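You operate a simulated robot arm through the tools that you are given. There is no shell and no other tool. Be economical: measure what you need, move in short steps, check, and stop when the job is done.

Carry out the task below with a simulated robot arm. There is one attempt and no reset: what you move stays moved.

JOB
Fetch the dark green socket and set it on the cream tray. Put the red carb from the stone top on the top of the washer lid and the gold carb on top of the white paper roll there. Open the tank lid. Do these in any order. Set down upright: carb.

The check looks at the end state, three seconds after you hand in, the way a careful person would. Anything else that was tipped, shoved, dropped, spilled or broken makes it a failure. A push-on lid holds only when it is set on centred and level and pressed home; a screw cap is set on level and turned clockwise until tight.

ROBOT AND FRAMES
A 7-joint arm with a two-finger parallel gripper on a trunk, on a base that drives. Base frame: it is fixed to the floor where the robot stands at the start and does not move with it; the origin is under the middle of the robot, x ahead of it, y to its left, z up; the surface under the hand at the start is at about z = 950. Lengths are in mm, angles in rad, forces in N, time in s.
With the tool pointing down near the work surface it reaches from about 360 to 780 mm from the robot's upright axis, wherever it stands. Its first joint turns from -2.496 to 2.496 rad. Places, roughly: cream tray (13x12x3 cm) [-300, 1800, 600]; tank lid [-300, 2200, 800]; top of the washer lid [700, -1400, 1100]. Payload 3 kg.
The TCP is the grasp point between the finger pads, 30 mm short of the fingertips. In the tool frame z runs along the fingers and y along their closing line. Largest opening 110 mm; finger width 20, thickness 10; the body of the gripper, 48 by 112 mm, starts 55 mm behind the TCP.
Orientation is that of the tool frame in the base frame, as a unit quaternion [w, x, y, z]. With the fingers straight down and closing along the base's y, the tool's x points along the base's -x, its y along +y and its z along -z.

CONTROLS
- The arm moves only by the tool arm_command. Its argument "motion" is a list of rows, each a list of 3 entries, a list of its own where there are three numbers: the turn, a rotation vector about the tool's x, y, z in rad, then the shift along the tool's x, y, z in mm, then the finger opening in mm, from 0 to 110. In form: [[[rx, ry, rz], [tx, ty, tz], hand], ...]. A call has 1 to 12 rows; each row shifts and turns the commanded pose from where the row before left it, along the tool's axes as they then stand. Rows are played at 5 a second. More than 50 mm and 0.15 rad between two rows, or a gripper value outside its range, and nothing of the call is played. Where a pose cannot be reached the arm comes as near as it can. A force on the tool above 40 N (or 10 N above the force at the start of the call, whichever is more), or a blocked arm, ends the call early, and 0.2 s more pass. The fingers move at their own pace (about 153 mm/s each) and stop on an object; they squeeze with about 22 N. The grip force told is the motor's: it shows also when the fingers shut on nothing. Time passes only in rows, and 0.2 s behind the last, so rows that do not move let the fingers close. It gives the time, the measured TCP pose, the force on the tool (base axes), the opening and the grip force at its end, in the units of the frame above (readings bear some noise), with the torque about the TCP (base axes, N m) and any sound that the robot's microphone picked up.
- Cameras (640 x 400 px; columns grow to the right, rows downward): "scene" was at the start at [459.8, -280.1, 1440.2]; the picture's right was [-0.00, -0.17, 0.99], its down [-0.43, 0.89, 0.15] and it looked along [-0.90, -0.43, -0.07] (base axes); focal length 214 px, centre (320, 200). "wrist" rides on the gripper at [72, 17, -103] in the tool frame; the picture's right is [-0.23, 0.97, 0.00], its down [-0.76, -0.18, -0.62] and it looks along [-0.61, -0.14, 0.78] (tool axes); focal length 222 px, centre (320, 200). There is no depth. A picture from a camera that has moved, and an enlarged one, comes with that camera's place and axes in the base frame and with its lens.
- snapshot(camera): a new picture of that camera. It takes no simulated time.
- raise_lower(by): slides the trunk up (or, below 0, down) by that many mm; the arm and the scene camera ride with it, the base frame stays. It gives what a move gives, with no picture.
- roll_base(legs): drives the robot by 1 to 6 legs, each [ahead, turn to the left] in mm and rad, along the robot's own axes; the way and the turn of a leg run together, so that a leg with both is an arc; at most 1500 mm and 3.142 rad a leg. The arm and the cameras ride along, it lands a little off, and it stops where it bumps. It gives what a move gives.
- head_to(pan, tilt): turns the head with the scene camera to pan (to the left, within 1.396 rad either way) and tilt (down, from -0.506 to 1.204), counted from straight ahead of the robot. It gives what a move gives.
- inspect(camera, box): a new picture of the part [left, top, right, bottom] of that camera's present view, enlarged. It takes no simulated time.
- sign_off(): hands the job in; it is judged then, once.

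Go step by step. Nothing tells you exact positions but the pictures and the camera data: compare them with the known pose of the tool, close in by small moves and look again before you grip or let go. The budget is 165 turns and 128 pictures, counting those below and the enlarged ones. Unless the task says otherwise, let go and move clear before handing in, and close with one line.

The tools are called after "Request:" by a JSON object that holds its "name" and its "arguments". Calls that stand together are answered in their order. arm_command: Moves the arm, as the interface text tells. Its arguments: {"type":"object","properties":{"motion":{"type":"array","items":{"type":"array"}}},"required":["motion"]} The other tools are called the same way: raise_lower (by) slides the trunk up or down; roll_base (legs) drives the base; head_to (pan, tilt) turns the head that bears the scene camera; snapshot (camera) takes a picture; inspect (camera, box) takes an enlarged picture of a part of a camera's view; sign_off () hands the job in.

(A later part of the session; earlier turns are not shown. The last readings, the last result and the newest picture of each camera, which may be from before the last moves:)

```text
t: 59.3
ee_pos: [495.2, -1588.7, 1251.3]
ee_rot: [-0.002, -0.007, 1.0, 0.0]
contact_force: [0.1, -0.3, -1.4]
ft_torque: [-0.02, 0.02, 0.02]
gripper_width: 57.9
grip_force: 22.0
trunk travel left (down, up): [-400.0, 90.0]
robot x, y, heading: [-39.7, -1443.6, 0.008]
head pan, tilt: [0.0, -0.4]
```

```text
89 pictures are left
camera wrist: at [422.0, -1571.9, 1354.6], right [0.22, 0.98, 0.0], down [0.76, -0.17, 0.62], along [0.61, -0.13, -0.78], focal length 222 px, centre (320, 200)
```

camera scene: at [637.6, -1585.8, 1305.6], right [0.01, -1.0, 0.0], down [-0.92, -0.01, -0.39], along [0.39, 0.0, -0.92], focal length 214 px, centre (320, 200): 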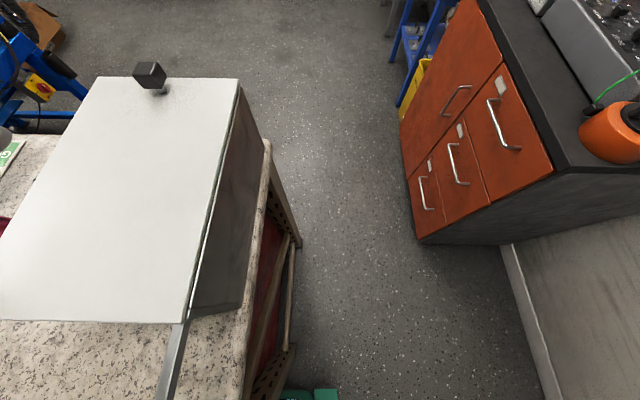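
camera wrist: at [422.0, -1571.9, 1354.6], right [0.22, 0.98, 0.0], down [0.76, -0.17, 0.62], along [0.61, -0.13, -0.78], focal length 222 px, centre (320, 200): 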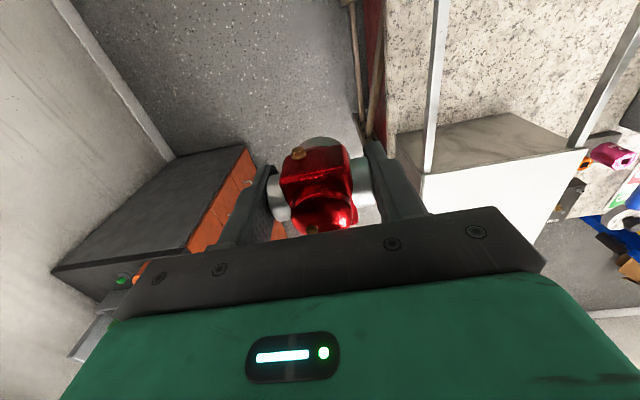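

The white washer lid spans x 612–905 and y −1474 to −1275, with its knob at the far end. I'll carry the red carb above its near half.

Request:
{"name": "arm_command", "arguments": {"motion": [[[0, 0, 0], [-34, 34, 0], 50], [[0, 0, 0], [-34, 34, 0], 50], [[0, 0, 0], [-34, 34, 0], 50], [[0, 0, 0], [-34, 34, 0], 50], [[0, 0, 0], [-34, 34, 0], 50], [[0, 0, 0], [-34, 34, 0], 50], [[0, 0, 0], [0, 0, 30], 50], [[0, 0, 0], [0, 0, 0], 50]]}}

Request:
{"name": "head_to", "arguments": {"pan": 0, "tilt": 0.3}}

Request:
{"name": "snapshot", "arguments": {"camera": "scene"}}

Request:
{"name": "snapshot", "arguments": {"camera": "wrist"}}

```text
t: 61.1
ee_pos: [665.7, -1414.2, 1217.3]
ee_rot: [-0.001, -0.005, 1.0, -0.001]
contact_force: [-0.2, 0.1, -2.0]
ft_torque: [0.01, 0.02, 0.02]
gripper_width: 58.0
grip_force: 21.5
out of reach, approached as far as the arm can: row 6
trunk travel left (down, up): [-400.0, 90.0]
robot x, y, heading: [-39.6, -1444.2, 0.011]
head pan, tilt: [0.0, -0.4]
```

```text
t: 62.2
ee_pos: [665.3, -1415.7, 1217.6]
ee_rot: [-0.002, -0.007, 1.0, 0.0]
contact_force: [0.3, -0.4, -1.6]
ft_torque: [-0.01, 0.03, 0.02]
gripper_width: 57.9
grip_force: 22.1
trunk travel left (down, up): [-400.0, 90.0]
robot x, y, heading: [-41.5, -1444.2, 0.007]
head pan, tilt: [0.0, 0.3]
```

```text
88 pictures are left
camera scene: at [746.7, -1413.3, 1253.1], right [0.01, -1.0, 0.0], down [-0.96, -0.01, 0.3], along [-0.3, 0.0, -0.96], focal length 214 px, centre (320, 200)
```

scene: 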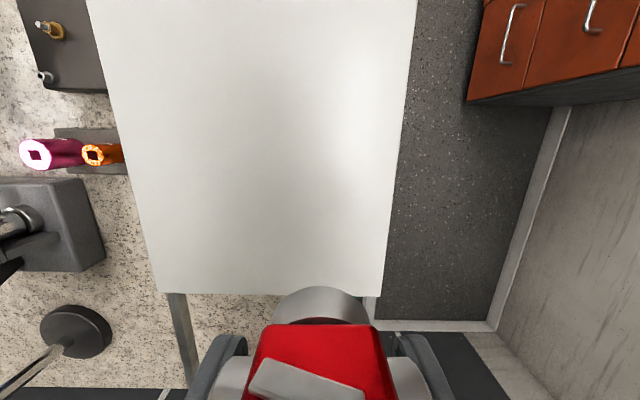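

```text
87 pictures are left
camera wrist: at [591.9, -1398.7, 1322.3], right [0.22, 0.98, 0.0], down [0.76, -0.17, 0.62], along [0.61, -0.13, -0.78], focal length 222 px, centre (320, 200)
```

wrist: 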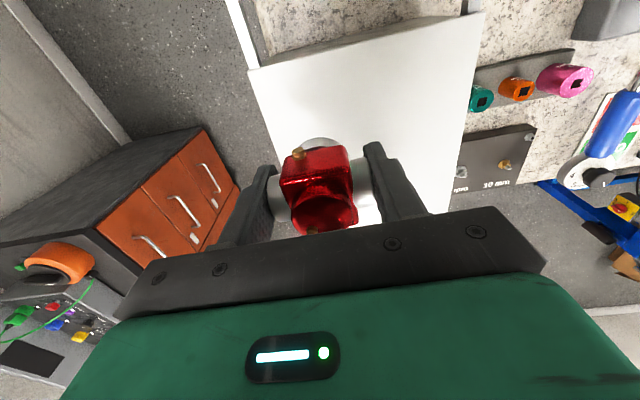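

The arm is at full stretch at this height. I'll roll 60 mm ahead, which puts the carb over x 725, then shift it to the lid's middle.

Request:
{"name": "roll_base", "arguments": {"legs": [[60, 0]]}}

Request:
{"name": "arm_command", "arguments": {"motion": [[[0, 0, 0], [0, 20, 10], 50], [[0, 0, 0], [0, 22, 20], 50], [[0, 0, 0], [0, 0, 20], 50], [[0, 0, 0], [0, 0, 15], 50], [[0, 0, 0], [0, 0, 0], 50]]}}

Request:
{"name": "snapshot", "arguments": {"camera": "scene"}}

Request:
{"name": "snapshot", "arguments": {"camera": "wrist"}}

```text
t: 63.2
ee_pos: [726.5, -1414.3, 1218.1]
ee_rot: [-0.001, -0.007, 1.0, -0.001]
contact_force: [-0.4, -0.1, -2.1]
ft_torque: [0.05, 0.03, 0.01]
gripper_width: 57.7
grip_force: 22.0
trunk travel left (down, up): [-400.0, 90.0]
robot x, y, heading: [22.1, -1442.1, 0.01]
head pan, tilt: [0.0, 0.3]
```

```text
t: 64.4
ee_pos: [724.8, -1372.7, 1154.4]
ee_rot: [0.0, -0.006, 1.0, -0.001]
contact_force: [-0.4, 0.2, -2.9]
ft_torque: [-0.03, 0.02, -0.02]
gripper_width: 57.5
grip_force: 21.8
trunk travel left (down, up): [-400.0, 90.0]
robot x, y, heading: [20.5, -1440.2, 0.009]
head pan, tilt: [0.0, 0.3]
```

```text
86 pictures are left
camera scene: at [806.7, -1371.1, 1188.4], right [0.01, -1.0, 0.0], down [-0.95, -0.01, 0.3], along [-0.3, 0.0, -0.95], focal length 214 px, centre (320, 200)
```

scene: 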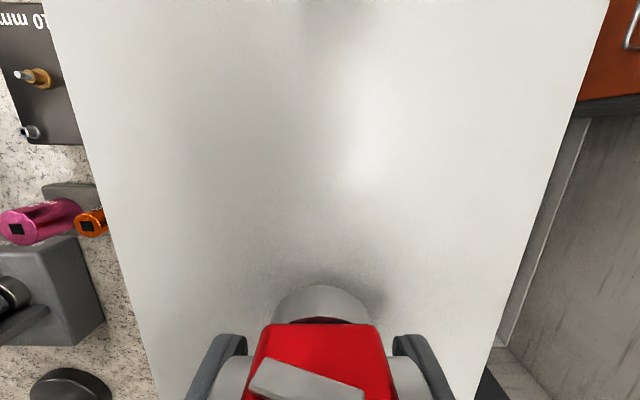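

```text
85 pictures are left
camera wrist: at [652.0, -1356.4, 1257.7], right [0.22, 0.98, 0.0], down [0.76, -0.17, 0.62], along [0.61, -0.13, -0.78], focal length 222 px, centre (320, 200)
```

wrist: 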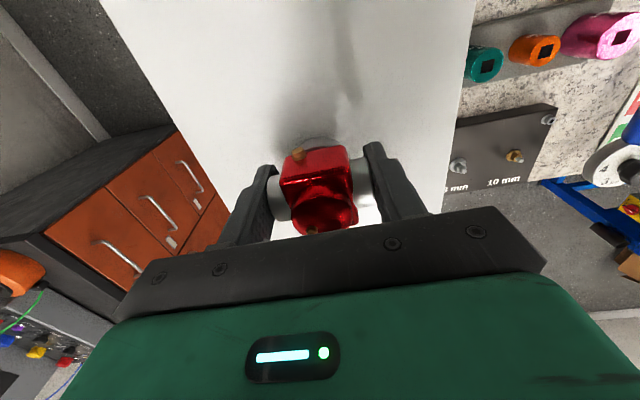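

Request:
{"name": "arm_command", "arguments": {"motion": [[[0, 0, 0], [0, 0, 5], 50], [[0, 0, 0], [0, 0, 5], 50], [[0, 0, 0], [0, 0, 0], 50]]}}

Request:
{"name": "arm_command", "arguments": {"motion": [[[0, 0, 0], [0, 0, 2], 50], [[0, 0, 0], [0, 0, 0], 50]]}}

Request:
{"name": "arm_command", "arguments": {"motion": [[[0, 0, 0], [0, 0, 2], 50], [[0, 0, 0], [0, 0, 0], 50]]}}

Request:
{"name": "inspect", "arguments": {"camera": "scene", "box": [220, 240, 420, 365]}}

```text
t: 65.2
ee_pos: [725.5, -1372.8, 1143.0]
ee_rot: [0.0, -0.006, 1.0, 0.0]
contact_force: [-0.2, -0.2, -2.0]
ft_torque: [0.0, 0.01, 0.02]
gripper_width: 57.7
grip_force: 21.9
trunk travel left (down, up): [-400.0, 90.0]
robot x, y, heading: [18.8, -1444.6, 0.007]
head pan, tilt: [0.0, 0.3]
```

```text
t: 65.8
ee_pos: [726.0, -1372.6, 1142.0]
ee_rot: [-0.001, -0.006, 1.0, 0.001]
contact_force: [-0.1, 0.1, -1.6]
ft_torque: [0.02, 0.0, -0.01]
gripper_width: 57.8
grip_force: 21.9
trunk travel left (down, up): [-400.0, 90.0]
robot x, y, heading: [21.9, -1439.7, 0.006]
head pan, tilt: [0.0, 0.3]
```

```text
t: 66.4
ee_pos: [725.7, -1373.9, 1139.3]
ee_rot: [-0.001, -0.006, 1.0, 0.0]
contact_force: [-0.2, -0.7, -1.1]
ft_torque: [0.01, 0.01, 0.03]
gripper_width: 57.8
grip_force: 22.2
trunk travel left (down, up): [-400.0, 90.0]
robot x, y, heading: [19.4, -1442.3, 0.009]
head pan, tilt: [0.0, 0.3]
```

```text
3.20 times, centred on (320, 302) of scene
camera zoom: at [806.6, -1371.2, 1175.0], right [0.01, -1.0, 0.0], down [-0.95, -0.01, 0.3], along [-0.3, 0.0, -0.95], focal length 686 px, centre (320, -128)
```

zoom: 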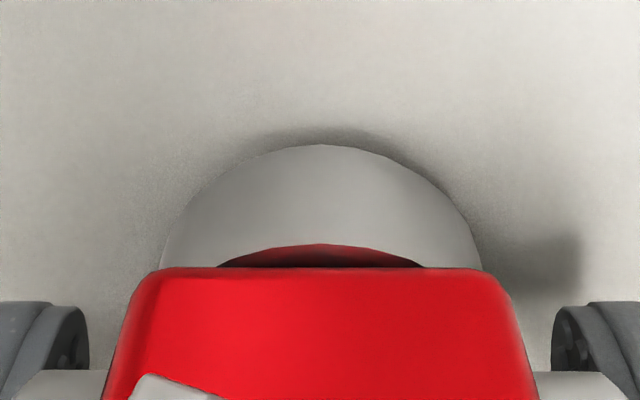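

Request:
{"name": "arm_command", "arguments": {"motion": [[[0, 0, 0], [0, 0, 2], 50], [[0, 0, 0], [0, 0, 0], 50]]}}

Request:
{"name": "arm_command", "arguments": {"motion": [[[0, 0, 0], [0, 0, 1.5], 50], [[0, 0, 0], [0, 0, 0], 50]]}}

Request:
{"name": "arm_command", "arguments": {"motion": [[[0, 0, 0], [0, 0, 1.5], 50], [[0, 0, 0], [0, 0, 0], 50]]}}

```text
t: 67.0
ee_pos: [724.7, -1372.9, 1137.8]
ee_rot: [-0.001, -0.006, 1.0, 0.0]
contact_force: [-0.8, -0.2, -1.7]
ft_torque: [-0.03, 0.0, 0.01]
gripper_width: 57.5
grip_force: 22.8
trunk travel left (down, up): [-400.0, 90.0]
robot x, y, heading: [20.2, -1442.0, 0.005]
head pan, tilt: [0.0, 0.3]
```

```text
t: 67.6
ee_pos: [724.4, -1371.6, 1136.4]
ee_rot: [0.001, -0.005, 1.0, 0.0]
contact_force: [0.5, 0.2, 9.1]
ft_torque: [0.13, 0.01, -0.04]
gripper_width: 57.8
grip_force: 21.4
trunk travel left (down, up): [-400.0, 90.0]
robot x, y, heading: [23.6, -1440.5, 0.008]
head pan, tilt: [0.0, 0.3]
```

```text
t: 68.2
ee_pos: [724.8, -1373.6, 1136.2]
ee_rot: [0.001, -0.005, 1.0, 0.001]
contact_force: [1.7, -0.9, 17.0]
ft_torque: [0.06, -0.06, -0.03]
gripper_width: 57.8
grip_force: 21.8
trunk travel left (down, up): [-400.0, 90.0]
robot x, y, heading: [19.4, -1443.1, 0.007]
head pan, tilt: [0.0, 0.3]
```

The carb touches the lid. I'll release and rise.

Request:
{"name": "arm_command", "arguments": {"motion": [[[0, 0, 0], [0, 0, -1], 62], [[0, 0, 0], [0, 0, 0], 75], [[0, 0, 0], [0, 0, 0], 100], [[0, 0, 0], [0, 0, 0], 100], [[0, 0, 0], [0, 0, -40], 100], [[0, 0, 0], [0, 0, -45], 100], [[0, 0, 0], [0, 0, -25], 100], [[0, 0, 0], [0, 0, 0], 100]]}}

Request:
{"name": "snapshot", "arguments": {"camera": "scene"}}

```text
t: 70.0
ee_pos: [725.3, -1372.9, 1246.5]
ee_rot: [-0.001, -0.005, 1.0, 0.0]
contact_force: [0.5, 0.3, -0.9]
ft_torque: [-0.04, -0.02, -0.02]
gripper_width: 100.0
grip_force: 0.0
trunk travel left (down, up): [-400.0, 90.0]
robot x, y, heading: [21.0, -1441.1, 0.011]
head pan, tilt: [0.0, 0.3]
```

```text
83 pictures are left
camera scene: at [806.7, -1370.9, 1281.2], right [0.01, -1.0, 0.0], down [-0.95, -0.01, 0.3], along [-0.3, 0.0, -0.95], focal length 214 px, centre (320, 200)
```

scene: 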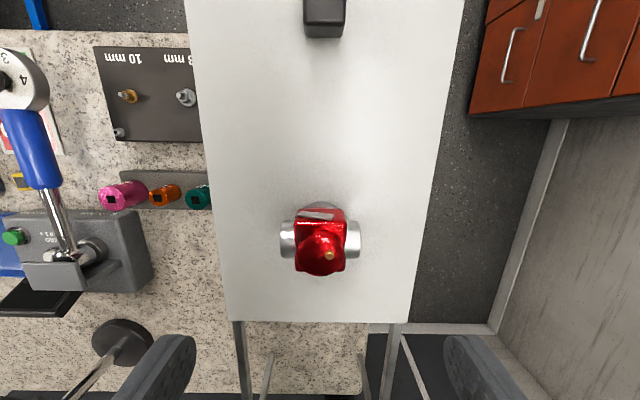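

The red carb stands upright on the lid. Sight lines put the dark green socket near (728, -118, z about 1000). I'll retract the arm, then drive back along the bench facing away from the lamp.

Request:
{"name": "arm_command", "arguments": {"motion": [[[0, 0, 0], [42, 0, -8], 100], [[0, 0, 0], [42, 0, -8], 100], [[0, 0, 0], [42, 0, -8], 100], [[0, 0, 0], [42, 0, -8], 100], [[0, 0, 0], [42, 0, -8], 100], [[0, 0, 0], [42, 0, 0], 100], [[0, 0, 0], [20, 0, 0], 100], [[0, 0, 0], [0, 0, 0], 100]]}}

Request:
{"name": "roll_base", "arguments": {"legs": [[-50, 0], [0, -1.571], [-1130, 0], [0, 1.571]]}}

Request:
{"name": "head_to", "arguments": {"pan": 0, "tilt": -0.3}}

Request:
{"name": "snapshot", "arguments": {"camera": "scene"}}

```text
t: 71.8
ee_pos: [454.0, -1375.2, 1285.0]
ee_rot: [-0.002, -0.006, 1.0, 0.0]
contact_force: [0.4, 0.3, 0.3]
ft_torque: [0.01, -0.03, 0.01]
gripper_width: 100.0
grip_force: 0.1
trunk travel left (down, up): [-400.0, 90.0]
robot x, y, heading: [20.7, -1440.2, 0.008]
head pan, tilt: [0.0, 0.3]
```

```text
t: 85.9
ee_pos: [386.7, -259.1, 1284.3]
ee_rot: [0.0, -0.02, 1.0, 0.0]
contact_force: [-0.2, -0.3, -0.7]
ft_torque: [0.01, 0.01, -0.01]
gripper_width: 100.0
grip_force: 0.1
trunk travel left (down, up): [-400.0, 90.0]
robot x, y, heading: [-38.3, -386.1, 0.026]
head pan, tilt: [0.0, 0.3]
```

```text
t: 86.9
ee_pos: [386.6, -259.8, 1286.1]
ee_rot: [0.0, -0.02, 1.0, 0.0]
contact_force: [-0.1, -0.6, -0.6]
ft_torque: [0.05, 0.03, 0.01]
gripper_width: 100.4
grip_force: 0.0
trunk travel left (down, up): [-400.0, 90.0]
robot x, y, heading: [-42.4, -388.5, 0.034]
head pan, tilt: [0.0, -0.3]
```

```text
82 pictures are left
camera scene: at [522.2, -253.2, 1335.9], right [0.04, -1.0, 0.0], down [-0.95, -0.04, -0.29], along [0.29, 0.01, -0.96], focal length 214 px, centre (320, 200)
```

scene: 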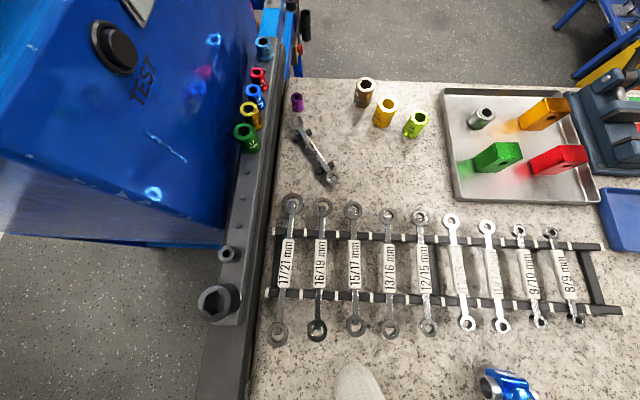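

I'm back by the bench. I need about 85 mm more to the left and a bit ahead to reach the rail socket.

Request:
{"name": "roll_base", "arguments": {"legs": [[0, 1.54], [90, 0], [0, -1.571], [50, 0]]}}

Request:
{"name": "snapshot", "arguments": {"camera": "wrist"}}

Request:
{"name": "inspect", "arguments": {"camera": "scene", "box": [200, 0, 440, 150]}}

```text
t: 96.2
ee_pos: [442.3, -182.8, 1285.5]
ee_rot: [0.0, -0.006, 1.0, 0.0]
contact_force: [-1.0, 0.2, -0.9]
ft_torque: [0.02, 0.0, 0.04]
gripper_width: 100.0
grip_force: 0.1
trunk travel left (down, up): [-400.0, 90.0]
robot x, y, heading: [10.3, -293.5, -0.002]
head pan, tilt: [0.0, -0.3]
```

```text
81 pictures are left
camera wrist: at [369.0, -165.8, 1390.2], right [0.22, 0.98, 0.0], down [0.76, -0.17, 0.62], along [0.61, -0.14, -0.78], focal length 222 px, centre (320, 200)
```

wrist: 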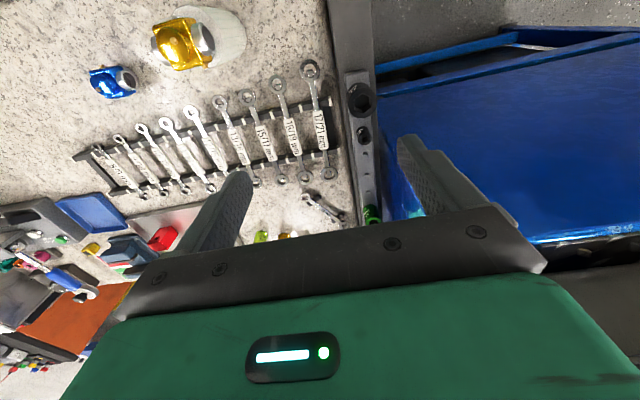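

```text
2.67 times, centred on (320, 75) of scene
camera zoom: at [576.9, -180.0, 1335.8], right [0.01, -1.0, 0.0], down [-0.96, -0.01, -0.3], along [0.3, 0.0, -0.96], focal length 572 px, centre (320, 533)
```

zoom: 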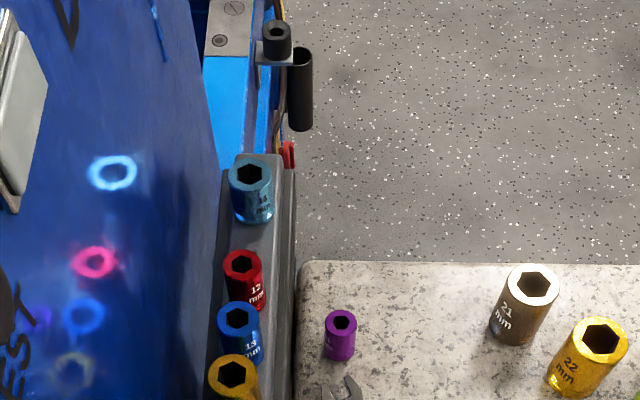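

The sockets stand on pegs beside a tall blue panel, so finger clearance there matters. I'll move the hand nearer and look straight down on the rail.

Request:
{"name": "roll_base", "arguments": {"legs": [[40, 0]]}}

Request:
{"name": "arm_command", "arguments": {"motion": [[[0, 0, 0], [-40, 5, 10], 100], [[0, 0, 0], [-40, 5, 10], 100], [[0, 0, 0], [-40, 5, 10], 100], [[0, 0, 0], [-40, 5, 10], 100], [[0, 0, 0], [-20, 0, 10], 100], [[0, 0, 0], [0, 0, 0], 100]]}}

Request:
{"name": "head_to", "arguments": {"pan": 0, "tilt": 0.05}}

Request:
{"name": "snapshot", "arguments": {"camera": "scene"}}

Request:
{"name": "snapshot", "arguments": {"camera": "wrist"}}

```text
t: 97.1
ee_pos: [482.6, -182.1, 1286.8]
ee_rot: [0.0, -0.006, 1.0, 0.0]
contact_force: [0.3, 0.3, 1.0]
ft_torque: [0.0, -0.02, 0.02]
gripper_width: 99.8
grip_force: 0.0
trunk travel left (down, up): [-400.0, 90.0]
robot x, y, heading: [50.3, -297.6, 0.002]
head pan, tilt: [0.0, -0.3]
```

```text
t: 98.5
ee_pos: [662.3, -159.5, 1236.7]
ee_rot: [0.0, -0.006, 1.0, 0.0]
contact_force: [0.1, -0.2, 0.4]
ft_torque: [-0.01, 0.01, 0.0]
gripper_width: 100.0
grip_force: 0.1
trunk travel left (down, up): [-400.0, 90.0]
robot x, y, heading: [52.0, -289.2, 0.0]
head pan, tilt: [0.0, -0.3]
```

```text
t: 99.3
ee_pos: [662.6, -158.8, 1236.6]
ee_rot: [0.0, -0.005, 1.0, 0.0]
contact_force: [-0.5, -0.1, 0.1]
ft_torque: [-0.01, 0.04, -0.01]
gripper_width: 99.9
grip_force: 0.0
trunk travel left (down, up): [-400.0, 90.0]
robot x, y, heading: [50.7, -296.1, -0.001]
head pan, tilt: [0.0, 0.051]
```

```text
79 pictures are left
camera scene: at [767.0, -156.8, 1274.2], right [0.01, -1.0, 0.0], down [-1.0, -0.01, 0.05], along [-0.05, 0.0, -1.0], focal length 214 px, centre (320, 200)
```

scene: 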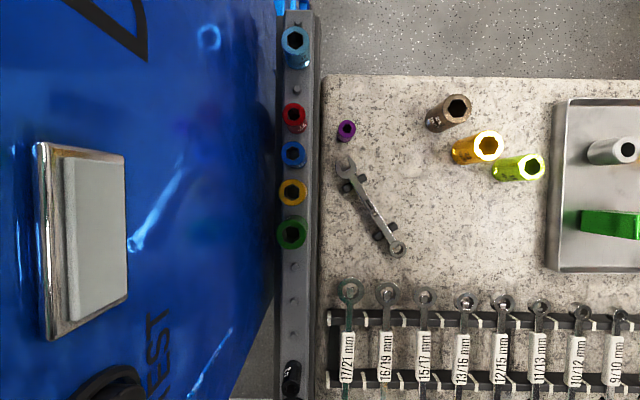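

```text
78 pictures are left
camera wrist: at [589.0, -142.3, 1341.2], right [0.22, 0.98, 0.0], down [0.76, -0.17, 0.62], along [0.61, -0.14, -0.78], focal length 222 px, centre (320, 200)
```

wrist: 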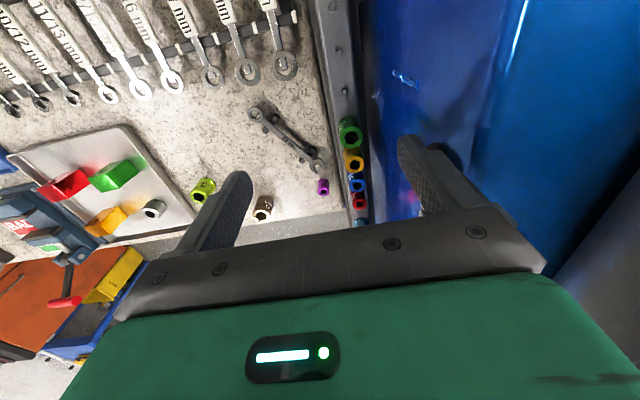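

The sockets stand right beside a vertical blue panel at about y −78, with the socket near (719, −126) and its top at about z 1041. So I'll close the fingers along x and tilt the hand so its body leans away from the panel. First I move clear and yaw.

Request:
{"name": "arm_command", "arguments": {"motion": [[[0, 0, 0], [10, -40, 0], 100], [[0, 0, 0], [0, -40, 0], 100], [[0, 0, 0], [0, -30, 0], 100], [[0, 0, 0.14], [0, 0, 0], 80], [[0, 0, 0.14], [0, 0, 0], 80], [[0, 0, 0.14], [0, 0, 0], 80], [[0, 0, 0.14], [0, 0, 0], 80], [[0, 0, 0.14], [0, 0, 0], 80], [[0, 0, 0.14], [0, 0, 0], 80], [[0, 0, 0.14], [0, 0, 0], 80], [[0, 0, 0.14], [0, 0, 0], 80]]}}

Request:
{"name": "arm_command", "arguments": {"motion": [[[0, 0, 0.14], [0, 0, 0], 60], [[0, 0, 0.14], [0, 0, 0], 60], [[0, 0, 0.14], [0, 0, 0], 60], [[0, 0, 0.031], [0, 0, 0], 60], [[0, 0.15, 0], [0, 0, 0], 60], [[0, 0.15, 0], [0, 0, 0], 60], [[0, 0.15, 0], [0, 0, 0], 60], [[0, 0.15, 0], [0, 0, 0], 60], [[0, 0, 0], [0, 0, 0], 60]]}}

Request:
{"name": "snapshot", "arguments": {"camera": "wrist"}}

Request:
{"name": "snapshot", "arguments": {"camera": "scene"}}

```text
t: 101.7
ee_pos: [652.7, -269.8, 1236.9]
ee_rot: [0.0, 0.527, 0.85, 0.0]
contact_force: [-0.6, 0.9, -0.1]
ft_torque: [-0.03, 0.01, 0.0]
gripper_width: 80.4
grip_force: 0.1
trunk travel left (down, up): [-400.0, 90.0]
robot x, y, heading: [49.5, -292.3, -0.003]
head pan, tilt: [0.0, 0.051]
```

```text
t: 103.7
ee_pos: [654.3, -271.3, 1237.6]
ee_rot: [-0.21, 0.672, 0.679, 0.208]
contact_force: [-0.8, -0.3, -0.4]
ft_torque: [-0.02, 0.02, -0.01]
gripper_width: 60.0
grip_force: 0.1
trunk travel left (down, up): [-400.0, 90.0]
robot x, y, heading: [47.8, -293.2, -0.0]
head pan, tilt: [0.0, 0.051]
```

```text
77 pictures are left
camera wrist: at [670.9, -268.7, 1364.4], right [0.98, -0.18, -0.13], down [-0.17, -0.98, 0.08], along [-0.14, -0.06, -0.99], focal length 222 px, centre (320, 200)
```

wrist: 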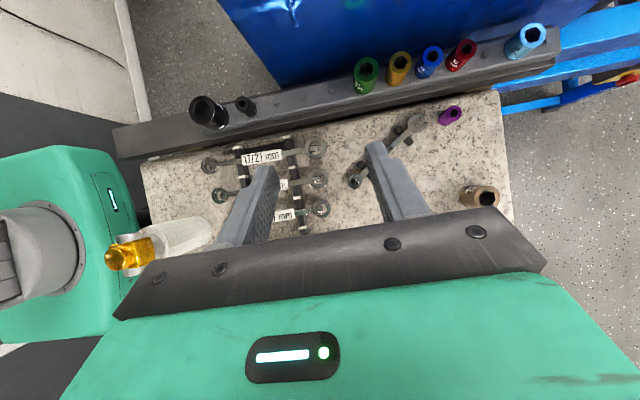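

```text
76 pictures are left
camera scene: at [655.0, -378.5, 1208.2], right [-1.0, -0.01, 0.0], down [-0.01, 0.79, 0.61], along [-0.01, 0.61, -0.8], focal length 214 px, centre (320, 200)
```

scene: 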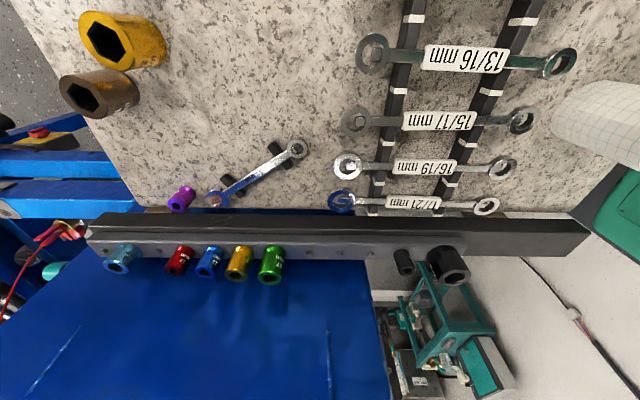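

Now I have side views of the sockets on the rail. I'll zoom in on the green one from both cameras.

Request:
{"name": "inspect", "arguments": {"camera": "wrist", "box": [330, 20, 450, 110]}}

Request:
{"name": "inspect", "arguments": {"camera": "scene", "box": [150, 210, 350, 335]}}

```text
4.44 times, centred on (390, 65) of wrist
camera zoom: at [670.9, -268.7, 1364.4], right [0.98, -0.18, -0.13], down [-0.17, -0.98, 0.08], along [-0.14, -0.06, -0.99], focal length 987 px, centre (9, 800)
```

zoom: 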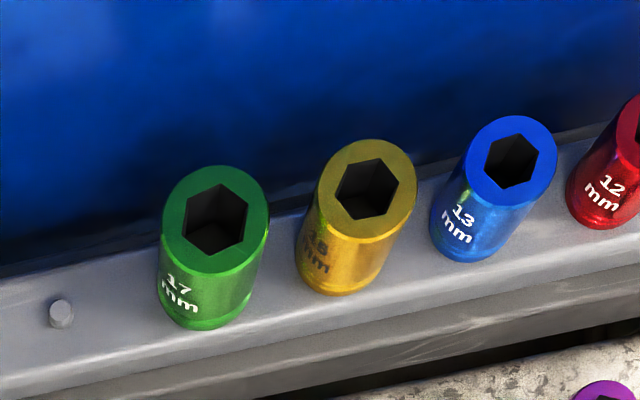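

```text
3.20 times, centred on (250, 272) of scene
camera zoom: at [655.0, -378.5, 1208.2], right [-1.0, -0.01, 0.0], down [-0.01, 0.79, 0.61], along [-0.01, 0.61, -0.8], focal length 686 px, centre (544, -32)
```

zoom: 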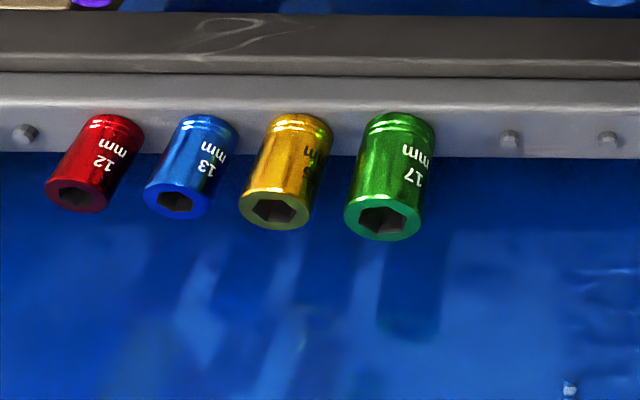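

The dark green socket's top centre is at (719, -125.5, 1045), about 31 mm across and 45 mm tall. Its neighbour is 44 mm away in +x, and the panel is at y about -80. I'll grip along a diagonal with the hand leaning away from both, so I turn the hand first.

Request:
{"name": "arm_command", "arguments": {"motion": [[[-0.0822, 0, 0.12], [0, 0, 0], 60], [[-0.0822, 0, 0.12], [0, 0, 0], 60], [[-0.0822, 0, 0.12], [0, 0, 0], 60], [[-0.0822, 0, 0.12], [0, 0, 0], 50], [[-0.0822, 0, 0.12], [0, 0, 0], 44], [[-0.0822, 0, 0.12], [0, 0, 0], 42], [[0, 0, 0], [0, 0, 0], 42]]}}

Request:
{"name": "head_to", "arguments": {"pan": 0, "tilt": 0.6}}

Request:
{"name": "snapshot", "arguments": {"camera": "wrist"}}

```text
t: 105.3
ee_pos: [653.9, -270.9, 1237.4]
ee_rot: [-0.102, 0.896, 0.331, 0.277]
contact_force: [-0.3, 0.5, -0.1]
ft_torque: [0.02, 0.01, 0.0]
gripper_width: 42.2
grip_force: 0.1
trunk travel left (down, up): [-400.0, 90.0]
robot x, y, heading: [51.3, -292.1, -0.002]
head pan, tilt: [0.0, 0.051]
```

```text
t: 106.3
ee_pos: [654.6, -270.0, 1235.9]
ee_rot: [-0.102, 0.896, 0.331, 0.277]
contact_force: [0.4, -0.2, 0.2]
ft_torque: [0.03, -0.01, 0.01]
gripper_width: 42.1
grip_force: 0.2
trunk travel left (down, up): [-400.0, 90.0]
robot x, y, heading: [48.7, -292.0, -0.0]
head pan, tilt: [0.0, 0.6]
```

```text
73 pictures are left
camera wrist: at [665.6, -282.3, 1363.7], right [0.49, -0.86, -0.13], down [-0.86, -0.5, 0.08], along [-0.14, 0.07, -0.99], focal length 222 px, centre (320, 200)
```

wrist: 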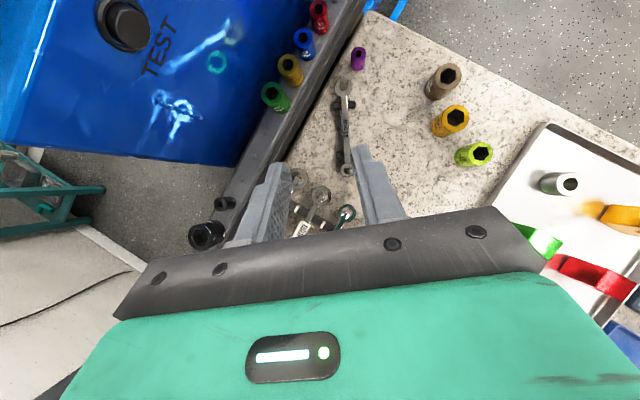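

Orientation reached as intended. I'll move to the first pre-grasp point, above and back from the socket.

Request:
{"name": "arm_command", "arguments": {"motion": [[[0, 0, 0], [7.2, -17.4, 33.2], 42], [[0, 0, 0], [7.2, -17.4, 33.2], 42], [[0, 0, 0], [7.2, -17.4, 33.2], 42], [[0, 0, 0], [7.2, -17.4, 33.2], 42], [[0, 0, 0], [0, 0, 0], 42]]}}

Request:
{"name": "snapshot", "arguments": {"camera": "wrist"}}

Request:
{"name": "snapshot", "arguments": {"camera": "scene"}}

```text
t: 107.5
ee_pos: [683.2, -150.3, 1145.5]
ee_rot: [-0.102, 0.896, 0.331, 0.277]
contact_force: [0.6, -0.1, 0.2]
ft_torque: [0.01, 0.07, 0.0]
gripper_width: 42.1
grip_force: 0.0
trunk travel left (down, up): [-400.0, 90.0]
robot x, y, heading: [52.4, -294.4, -0.002]
head pan, tilt: [0.0, 0.6]
```

```text
72 pictures are left
camera wrist: at [694.4, -162.4, 1272.1], right [0.49, -0.86, -0.13], down [-0.86, -0.5, 0.08], along [-0.14, 0.07, -0.99], focal length 222 px, centre (320, 200)
```

wrist: 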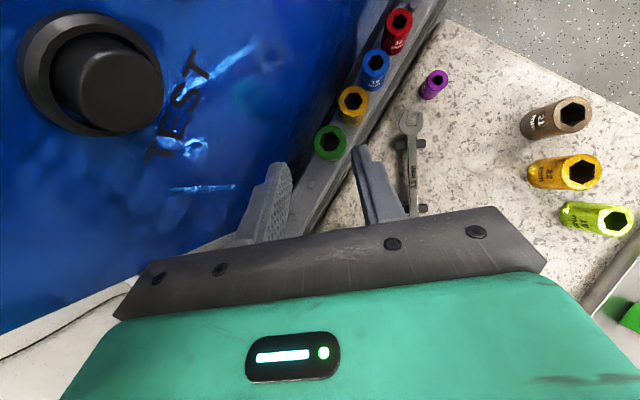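

```text
71 pictures are left
camera scene: at [630.0, -194.7, 1147.0], right [-0.65, 0.76, 0.0], down [0.27, 0.24, 0.93], along [0.71, 0.61, -0.36], focal length 214 px, centre (320, 200)
```

scene: 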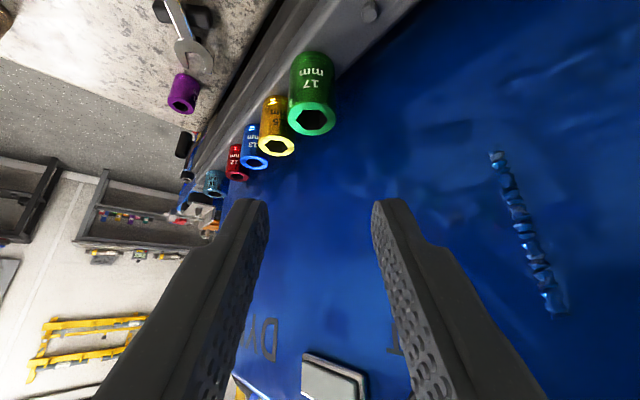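

Both views agree: socket axis at (719, -126). I'll go to the point straight above the grasp.

Request:
{"name": "arm_command", "arguments": {"motion": [[[0, 0, 0], [-1, 2.1, 30.5], 42], [[0, 0, 0], [-1, 2.1, 30.5], 42], [[0, 0, 0], [0, 0, 0], 42]]}}

Request:
{"name": "snapshot", "arguments": {"camera": "wrist"}}

Request:
{"name": "snapshot", "arguments": {"camera": "scene"}}

```text
t: 108.3
ee_pos: [710.9, -133.1, 1091.3]
ee_rot: [-0.103, 0.896, 0.332, 0.276]
contact_force: [-0.5, -0.1, 0.2]
ft_torque: [-0.05, 0.01, -0.01]
gripper_width: 42.0
grip_force: 0.2
trunk travel left (down, up): [-400.0, 90.0]
robot x, y, heading: [49.7, -295.8, 0.002]
head pan, tilt: [0.0, 0.6]
```

```text
70 pictures are left
camera wrist: at [722.8, -144.9, 1218.1], right [0.49, -0.86, -0.13], down [-0.86, -0.5, 0.09], along [-0.14, 0.07, -0.99], focal length 222 px, centre (320, 200)
```

wrist: 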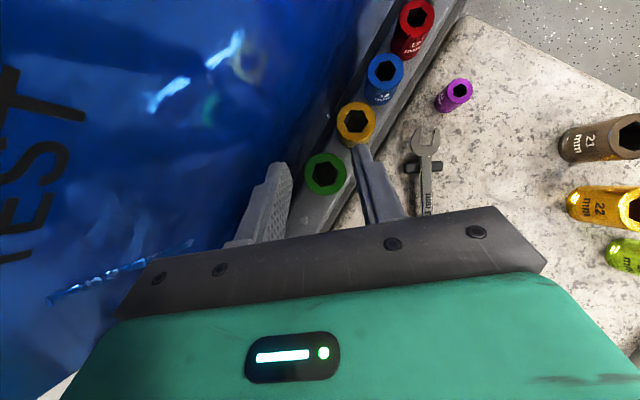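

```text
69 pictures are left
camera scene: at [658.4, -177.3, 1093.1], right [-0.65, 0.76, 0.0], down [0.28, 0.24, 0.93], along [0.71, 0.61, -0.36], focal length 214 px, centre (320, 200)
```

scene: 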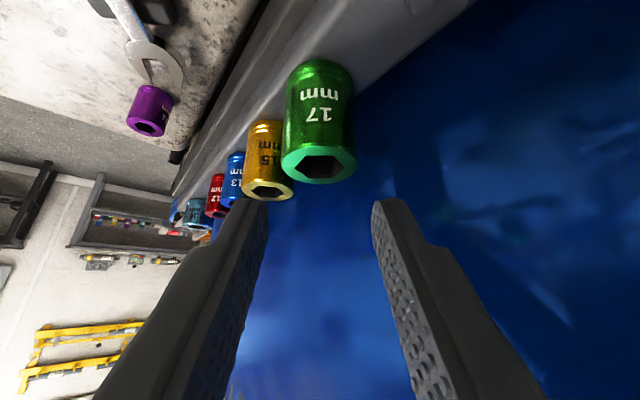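

Request:
{"name": "arm_command", "arguments": {"motion": [[[0, 0, 0], [-5.6, 0, 8.2], 42], [[0, 0, 0], [-5.6, 0, 8.2], 42], [[0, 0, 0], [0, 0, 0], 42]]}}

Request:
{"name": "snapshot", "arguments": {"camera": "scene"}}

Request:
{"name": "inspect", "arguments": {"camera": "wrist", "box": [230, 90, 430, 215]}}

```text
t: 109.1
ee_pos: [711.6, -133.6, 1071.8]
ee_rot: [-0.102, 0.896, 0.331, 0.277]
contact_force: [-0.1, -0.1, 0.4]
ft_torque: [0.01, -0.05, 0.02]
gripper_width: 42.1
grip_force: 0.1
trunk travel left (down, up): [-400.0, 90.0]
robot x, y, heading: [53.7, -295.8, 0.002]
head pan, tilt: [0.0, 0.6]
```

```text
68 pictures are left
camera scene: at [658.5, -178.1, 1073.4], right [-0.65, 0.76, 0.0], down [0.28, 0.24, 0.93], along [0.71, 0.61, -0.36], focal length 214 px, centre (320, 200)
```

scene: 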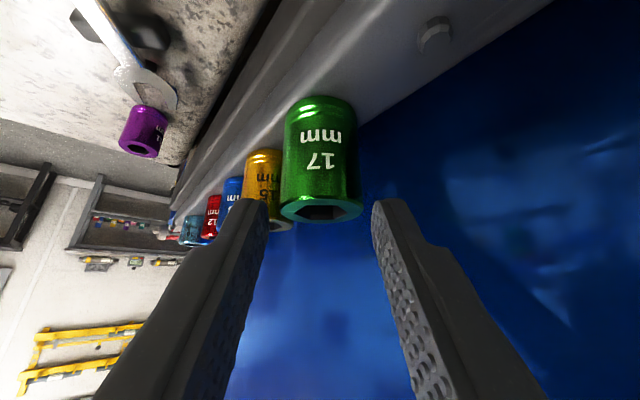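

```text
3.20 times, centred on (330, 152) of wrist
camera zoom: at [723.0, -145.7, 1198.5], right [0.49, -0.86, -0.13], down [-0.86, -0.5, 0.09], along [-0.14, 0.07, -0.99], focal length 711 px, centre (288, 352)
```

zoom: 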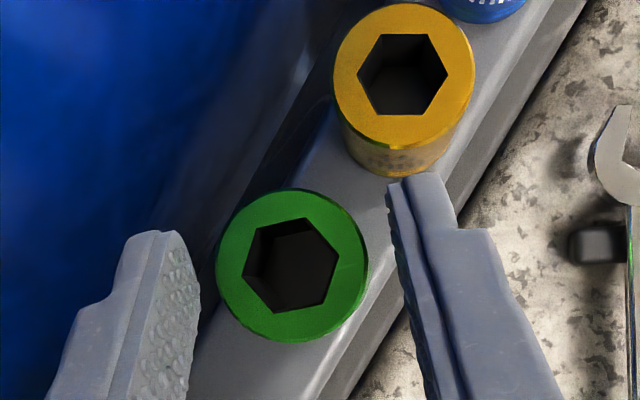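

Clearances look right: about 6 mm to the yellow neighbour, with the socket centred. I'll descend and close.

Request:
{"name": "arm_command", "arguments": {"motion": [[[0, 0, 0], [-4.2, 0, 6.1], 42], [[0, 0, 0], [-4.2, 0, 6.1], 42], [[0, 0, 0], [-4.2, 0, 6.1], 42], [[0, 0, 0], [0, 0, 0], 42], [[0, 0, 0], [0, 0, 0], 20], [[0, 0, 0], [0, 0, 0], 20], [[0, 0, 0], [0, 0, 0], 20]]}}

Request:
{"name": "inspect", "arguments": {"camera": "wrist", "box": [230, 90, 430, 215]}}

Request:
{"name": "snapshot", "arguments": {"camera": "scene"}}

```text
t: 110.7
ee_pos: [711.1, -135.0, 1048.7]
ee_rot: [-0.102, 0.896, 0.332, 0.276]
contact_force: [1.1, 0.1, -0.3]
ft_torque: [-0.03, -0.01, 0.0]
gripper_width: 32.1
grip_force: 21.8
trunk travel left (down, up): [-400.0, 90.0]
robot x, y, heading: [47.0, -290.2, -0.001]
head pan, tilt: [0.0, 0.6]
```

```text
3.20 times, centred on (330, 152) of wrist
camera zoom: at [723.1, -146.2, 1176.5], right [0.49, -0.86, -0.13], down [-0.86, -0.5, 0.09], along [-0.14, 0.07, -0.99], focal length 711 px, centre (288, 352)
```

zoom: 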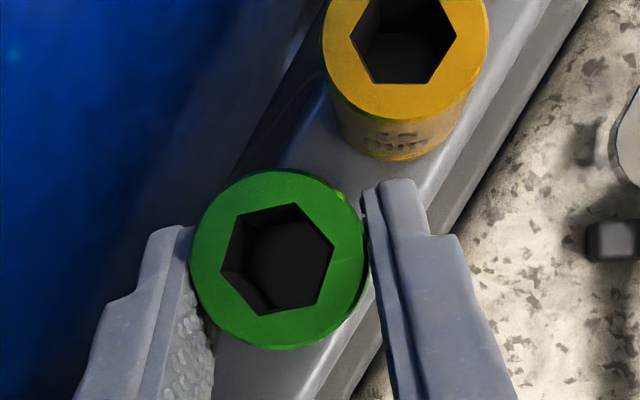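

```text
65 pictures are left
camera scene: at [658.7, -178.6, 1051.5], right [-0.65, 0.76, 0.0], down [0.28, 0.24, 0.93], along [0.71, 0.61, -0.36], focal length 214 px, centre (320, 200)
```

scene: 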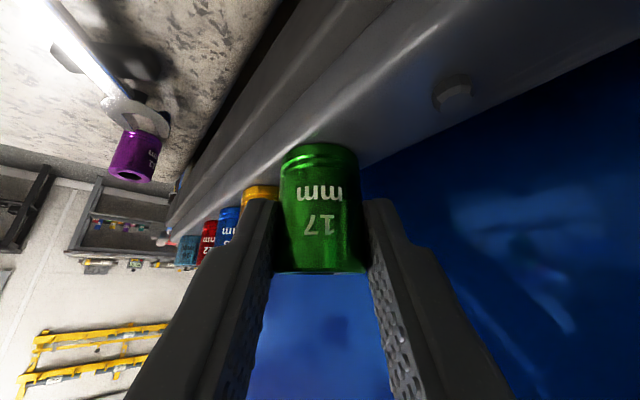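

Gripped at 32 mm. I'll lift it vertically off the peg.

Request:
{"name": "arm_command", "arguments": {"motion": [[[0, 0, 0], [2.8, 0, -4.1], 20], [[0, 0, 0], [5.6, 0, -8.2], 20], [[0, 0, 0], [6.8, 0, -9.9], 20], [[0, 0, 0], [6.8, 0, -9.9], 20], [[0, 0, 0], [6.8, 0, -9.9], 20], [[0, 0, 0], [0, 0, 0], 20]]}}

Request:
{"name": "snapshot", "arguments": {"camera": "scene"}}

```text
t: 112.1
ee_pos: [710.8, -135.6, 1100.3]
ee_rot: [-0.103, 0.896, 0.332, 0.276]
contact_force: [0.6, 0.8, -1.2]
ft_torque: [0.0, 0.03, 0.01]
gripper_width: 32.0
grip_force: 22.1
trunk travel left (down, up): [-400.0, 90.0]
robot x, y, heading: [47.3, -296.1, 0.001]
head pan, tilt: [0.0, 0.6]
```

```text
64 pictures are left
camera scene: at [657.8, -178.8, 1102.9], right [-0.65, 0.76, 0.0], down [0.28, 0.24, 0.93], along [0.71, 0.61, -0.36], focal length 214 px, centre (320, 200)
```

scene: 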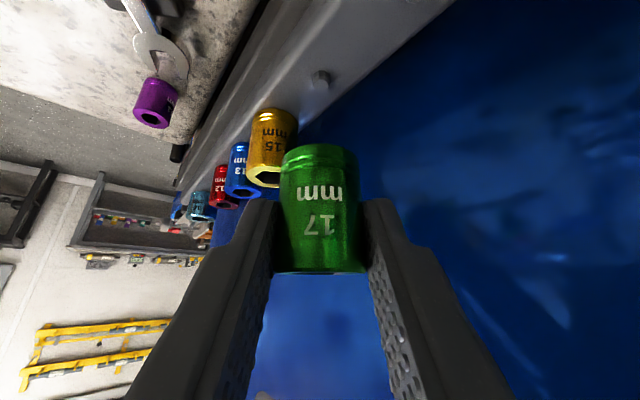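

The socket is off its peg and still upright. I'll retreat up and away from the panel, back the robot off and turn left to look toward the tray area.

Request:
{"name": "arm_command", "arguments": {"motion": [[[0, 0, 0], [0, 0, -25], 20], [[0, 0, 0], [0, 0, -25], 20], [[0, 0, 0], [0, 0, -25], 20], [[0, 0, 0], [-23.2, -9.4, -35.3], 20], [[0, 0, 0], [-23.2, -9.4, -35.3], 20], [[0, 0, 0], [-23.2, -9.4, -35.3], 20], [[0, 0, 0], [-23.2, -9.4, -35.3], 20], [[0, 0, 0], [-23.2, -9.4, -35.3], 20], [[0, 0, 0], [0, 0, 0], 20]]}}

Request:
{"name": "roll_base", "arguments": {"legs": [[-150, 0], [0, 1.571]]}}

Request:
{"name": "snapshot", "arguments": {"camera": "scene"}}

Request:
{"name": "snapshot", "arguments": {"camera": "wrist"}}

```text
t: 114.1
ee_pos: [499.2, -258.3, 1242.0]
ee_rot: [-0.103, 0.896, 0.331, 0.278]
contact_force: [-0.2, 1.3, -1.2]
ft_torque: [0.0, 0.0, 0.03]
gripper_width: 31.8
grip_force: 21.8
trunk travel left (down, up): [-400.0, 90.0]
robot x, y, heading: [48.9, -292.1, -0.003]
head pan, tilt: [0.0, 0.6]
```

```text
t: 119.4
ee_pos: [-135.4, 156.2, 1242.6]
ee_rot: [-0.268, 0.4, 0.868, 0.123]
contact_force: [0.4, 0.1, -0.5]
ft_torque: [0.0, -0.02, 0.0]
gripper_width: 32.1
grip_force: 22.4
trunk travel left (down, up): [-400.0, 90.0]
robot x, y, heading: [-64.1, -296.1, 1.567]
head pan, tilt: [0.0, 0.6]
```

```text
63 pictures are left
camera scene: at [-91.5, 104.9, 1244.1], right [-0.76, -0.65, 0.0], down [-0.24, 0.28, 0.93], along [-0.61, 0.71, -0.36], focal length 214 px, centre (320, 200)
```

scene: 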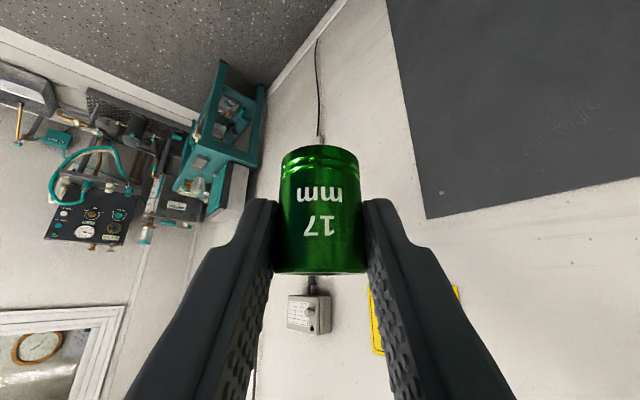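

```text
62 pictures are left
camera wrist: at [-124.3, 168.7, 1369.2], right [0.86, 0.49, -0.13], down [0.5, -0.86, 0.08], along [-0.07, -0.14, -0.99], focal length 222 px, centre (320, 200)
```

wrist: 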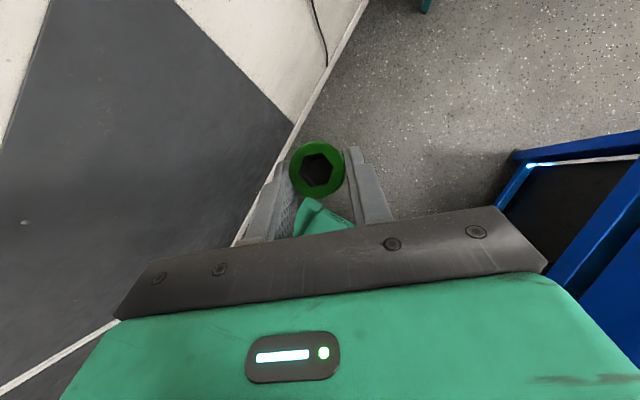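

I see the teal stand and equipment in the corner ahead (the picture is upside-down). I'll zoom in on it.

Request:
{"name": "inspect", "arguments": {"camera": "scene", "box": [20, 50, 280, 250]}}

```text
2.00 times, centred on (150, 150) of scene
camera zoom: at [-91.5, 104.9, 1244.1], right [-0.76, -0.65, 0.0], down [-0.24, 0.28, 0.93], along [-0.61, 0.71, -0.36], focal length 429 px, centre (660, 300)
```

zoom: 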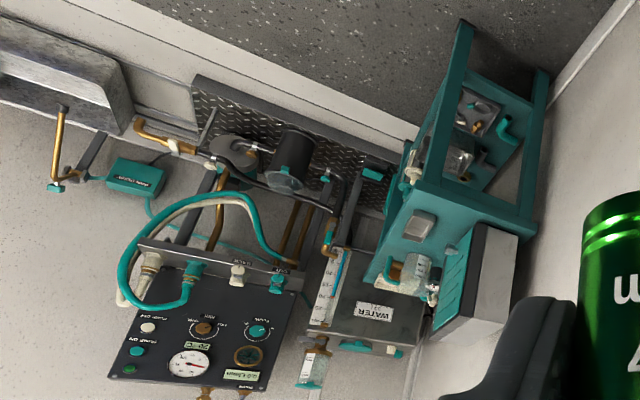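

I'll drive about 850 mm toward the stand and look again, with the head tilted up to see more.

Request:
{"name": "roll_base", "arguments": {"legs": [[850, 0]]}}

Request:
{"name": "snapshot", "arguments": {"camera": "scene"}}

Request:
{"name": "snapshot", "arguments": {"camera": "wrist"}}

```text
t: 124.0
ee_pos: [-150.3, 1017.6, 1241.4]
ee_rot: [-0.271, 0.389, 0.872, 0.12]
contact_force: [1.1, -0.1, -1.3]
ft_torque: [0.04, 0.01, 0.0]
gripper_width: 32.0
grip_force: 21.7
trunk travel left (down, up): [-400.0, 90.0]
robot x, y, heading: [-62.2, 568.8, 1.586]
head pan, tilt: [0.0, 0.6]
```

```text
60 pictures are left
camera scene: at [-105.9, 967.6, 1244.7], right [-0.74, -0.67, 0.0], down [-0.24, 0.27, 0.93], along [-0.62, 0.69, -0.36], focal length 214 px, centre (320, 200)
```

scene: 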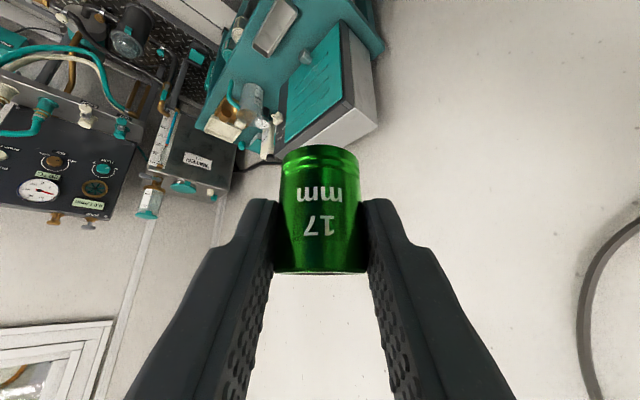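

```text
59 pictures are left
camera wrist: at [-140.1, 1030.7, 1369.7], right [0.85, 0.51, -0.13], down [0.52, -0.85, 0.08], along [-0.07, -0.14, -0.99], focal length 222 px, centre (320, 200)
```

wrist: 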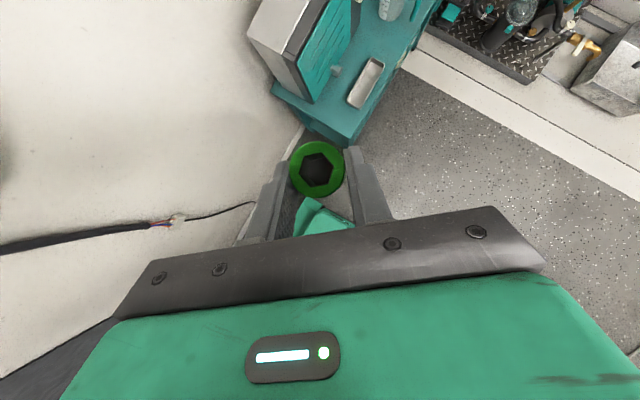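

Request:
{"name": "inspect", "arguments": {"camera": "wrist", "box": [230, 0, 640, 150]}}

Request:
{"name": "inspect", "arguments": {"camera": "scene", "box": [0, 0, 400, 240]}}

```text
1.56 times, centred on (435, 75) of wrist
camera zoom: at [-140.1, 1030.7, 1369.7], right [0.85, 0.51, -0.13], down [0.52, -0.85, 0.08], along [-0.07, -0.14, -0.99], focal length 347 px, centre (140, 395)
```

zoom: 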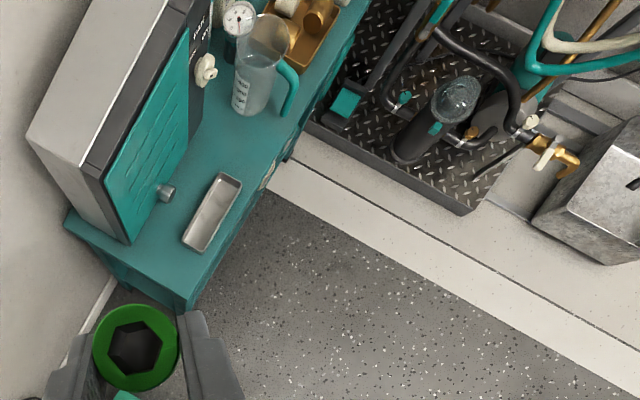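

```text
1.60 times, centred on (200, 120) of scene
camera zoom: at [-105.9, 967.6, 1244.7], right [-0.74, -0.67, 0.0], down [-0.24, 0.27, 0.93], along [-0.62, 0.69, -0.36], focal length 343 px, centre (512, 328)
```

zoom: 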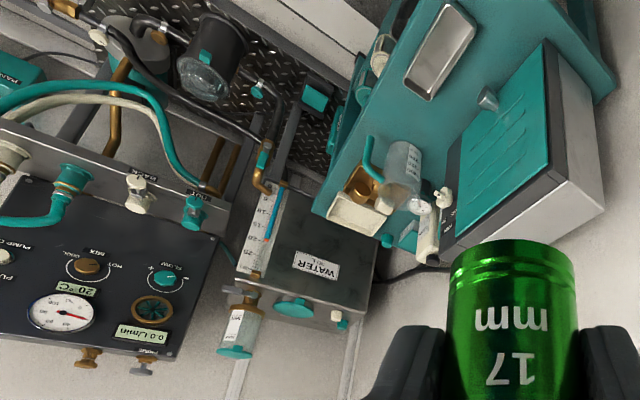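

The cream tray lies further along the teal bench near y 1800, and the WATER tank stands beyond it. I'll close in a bit while keeping clear of the bench front (x about -210).

Request:
{"name": "roll_base", "arguments": {"legs": [[0, -0.13], [660, 0], [0, 0.11]]}}

Request:
{"name": "snapshot", "arguments": {"camera": "scene"}}

Request:
{"name": "snapshot", "arguments": {"camera": "wrist"}}

```text
t: 127.0
ee_pos: [-74.3, 1347.1, 1243.7]
ee_rot: [-0.264, 0.424, 0.856, 0.131]
contact_force: [0.6, 0.2, -2.5]
ft_torque: [0.02, 0.02, 0.03]
gripper_width: 31.9
grip_force: 22.5
trunk travel left (down, up): [-400.0, 90.0]
robot x, y, heading: [-17.6, 895.3, 1.583]
head pan, tilt: [0.0, 0.6]
stopped in leg 2: the robot was blocked; the commanded pose is now the measured one
```

```text
56 pictures are left
camera scene: at [-33.5, 1294.0, 1245.7], right [-0.79, -0.61, 0.0], down [-0.22, 0.29, 0.93], along [-0.57, 0.74, -0.36], focal length 214 px, centre (320, 200)
```

scene: 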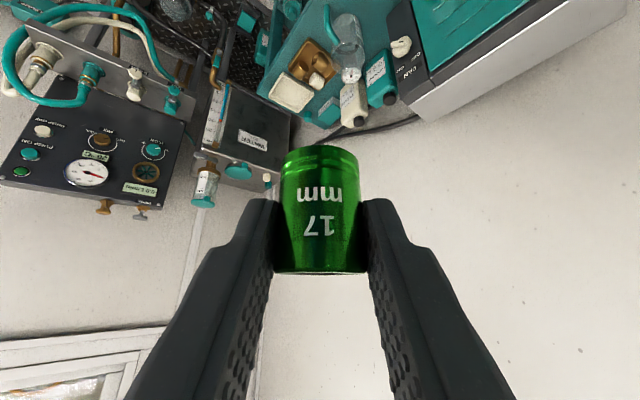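

```text
55 pictures are left
camera wrist: at [-62.6, 1359.6, 1370.7], right [0.89, 0.44, -0.13], down [0.45, -0.89, 0.09], along [-0.08, -0.13, -0.99], focal length 222 px, centre (320, 200)
```

wrist: 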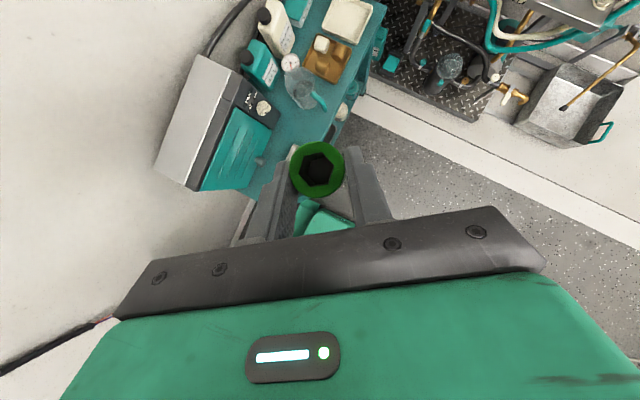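

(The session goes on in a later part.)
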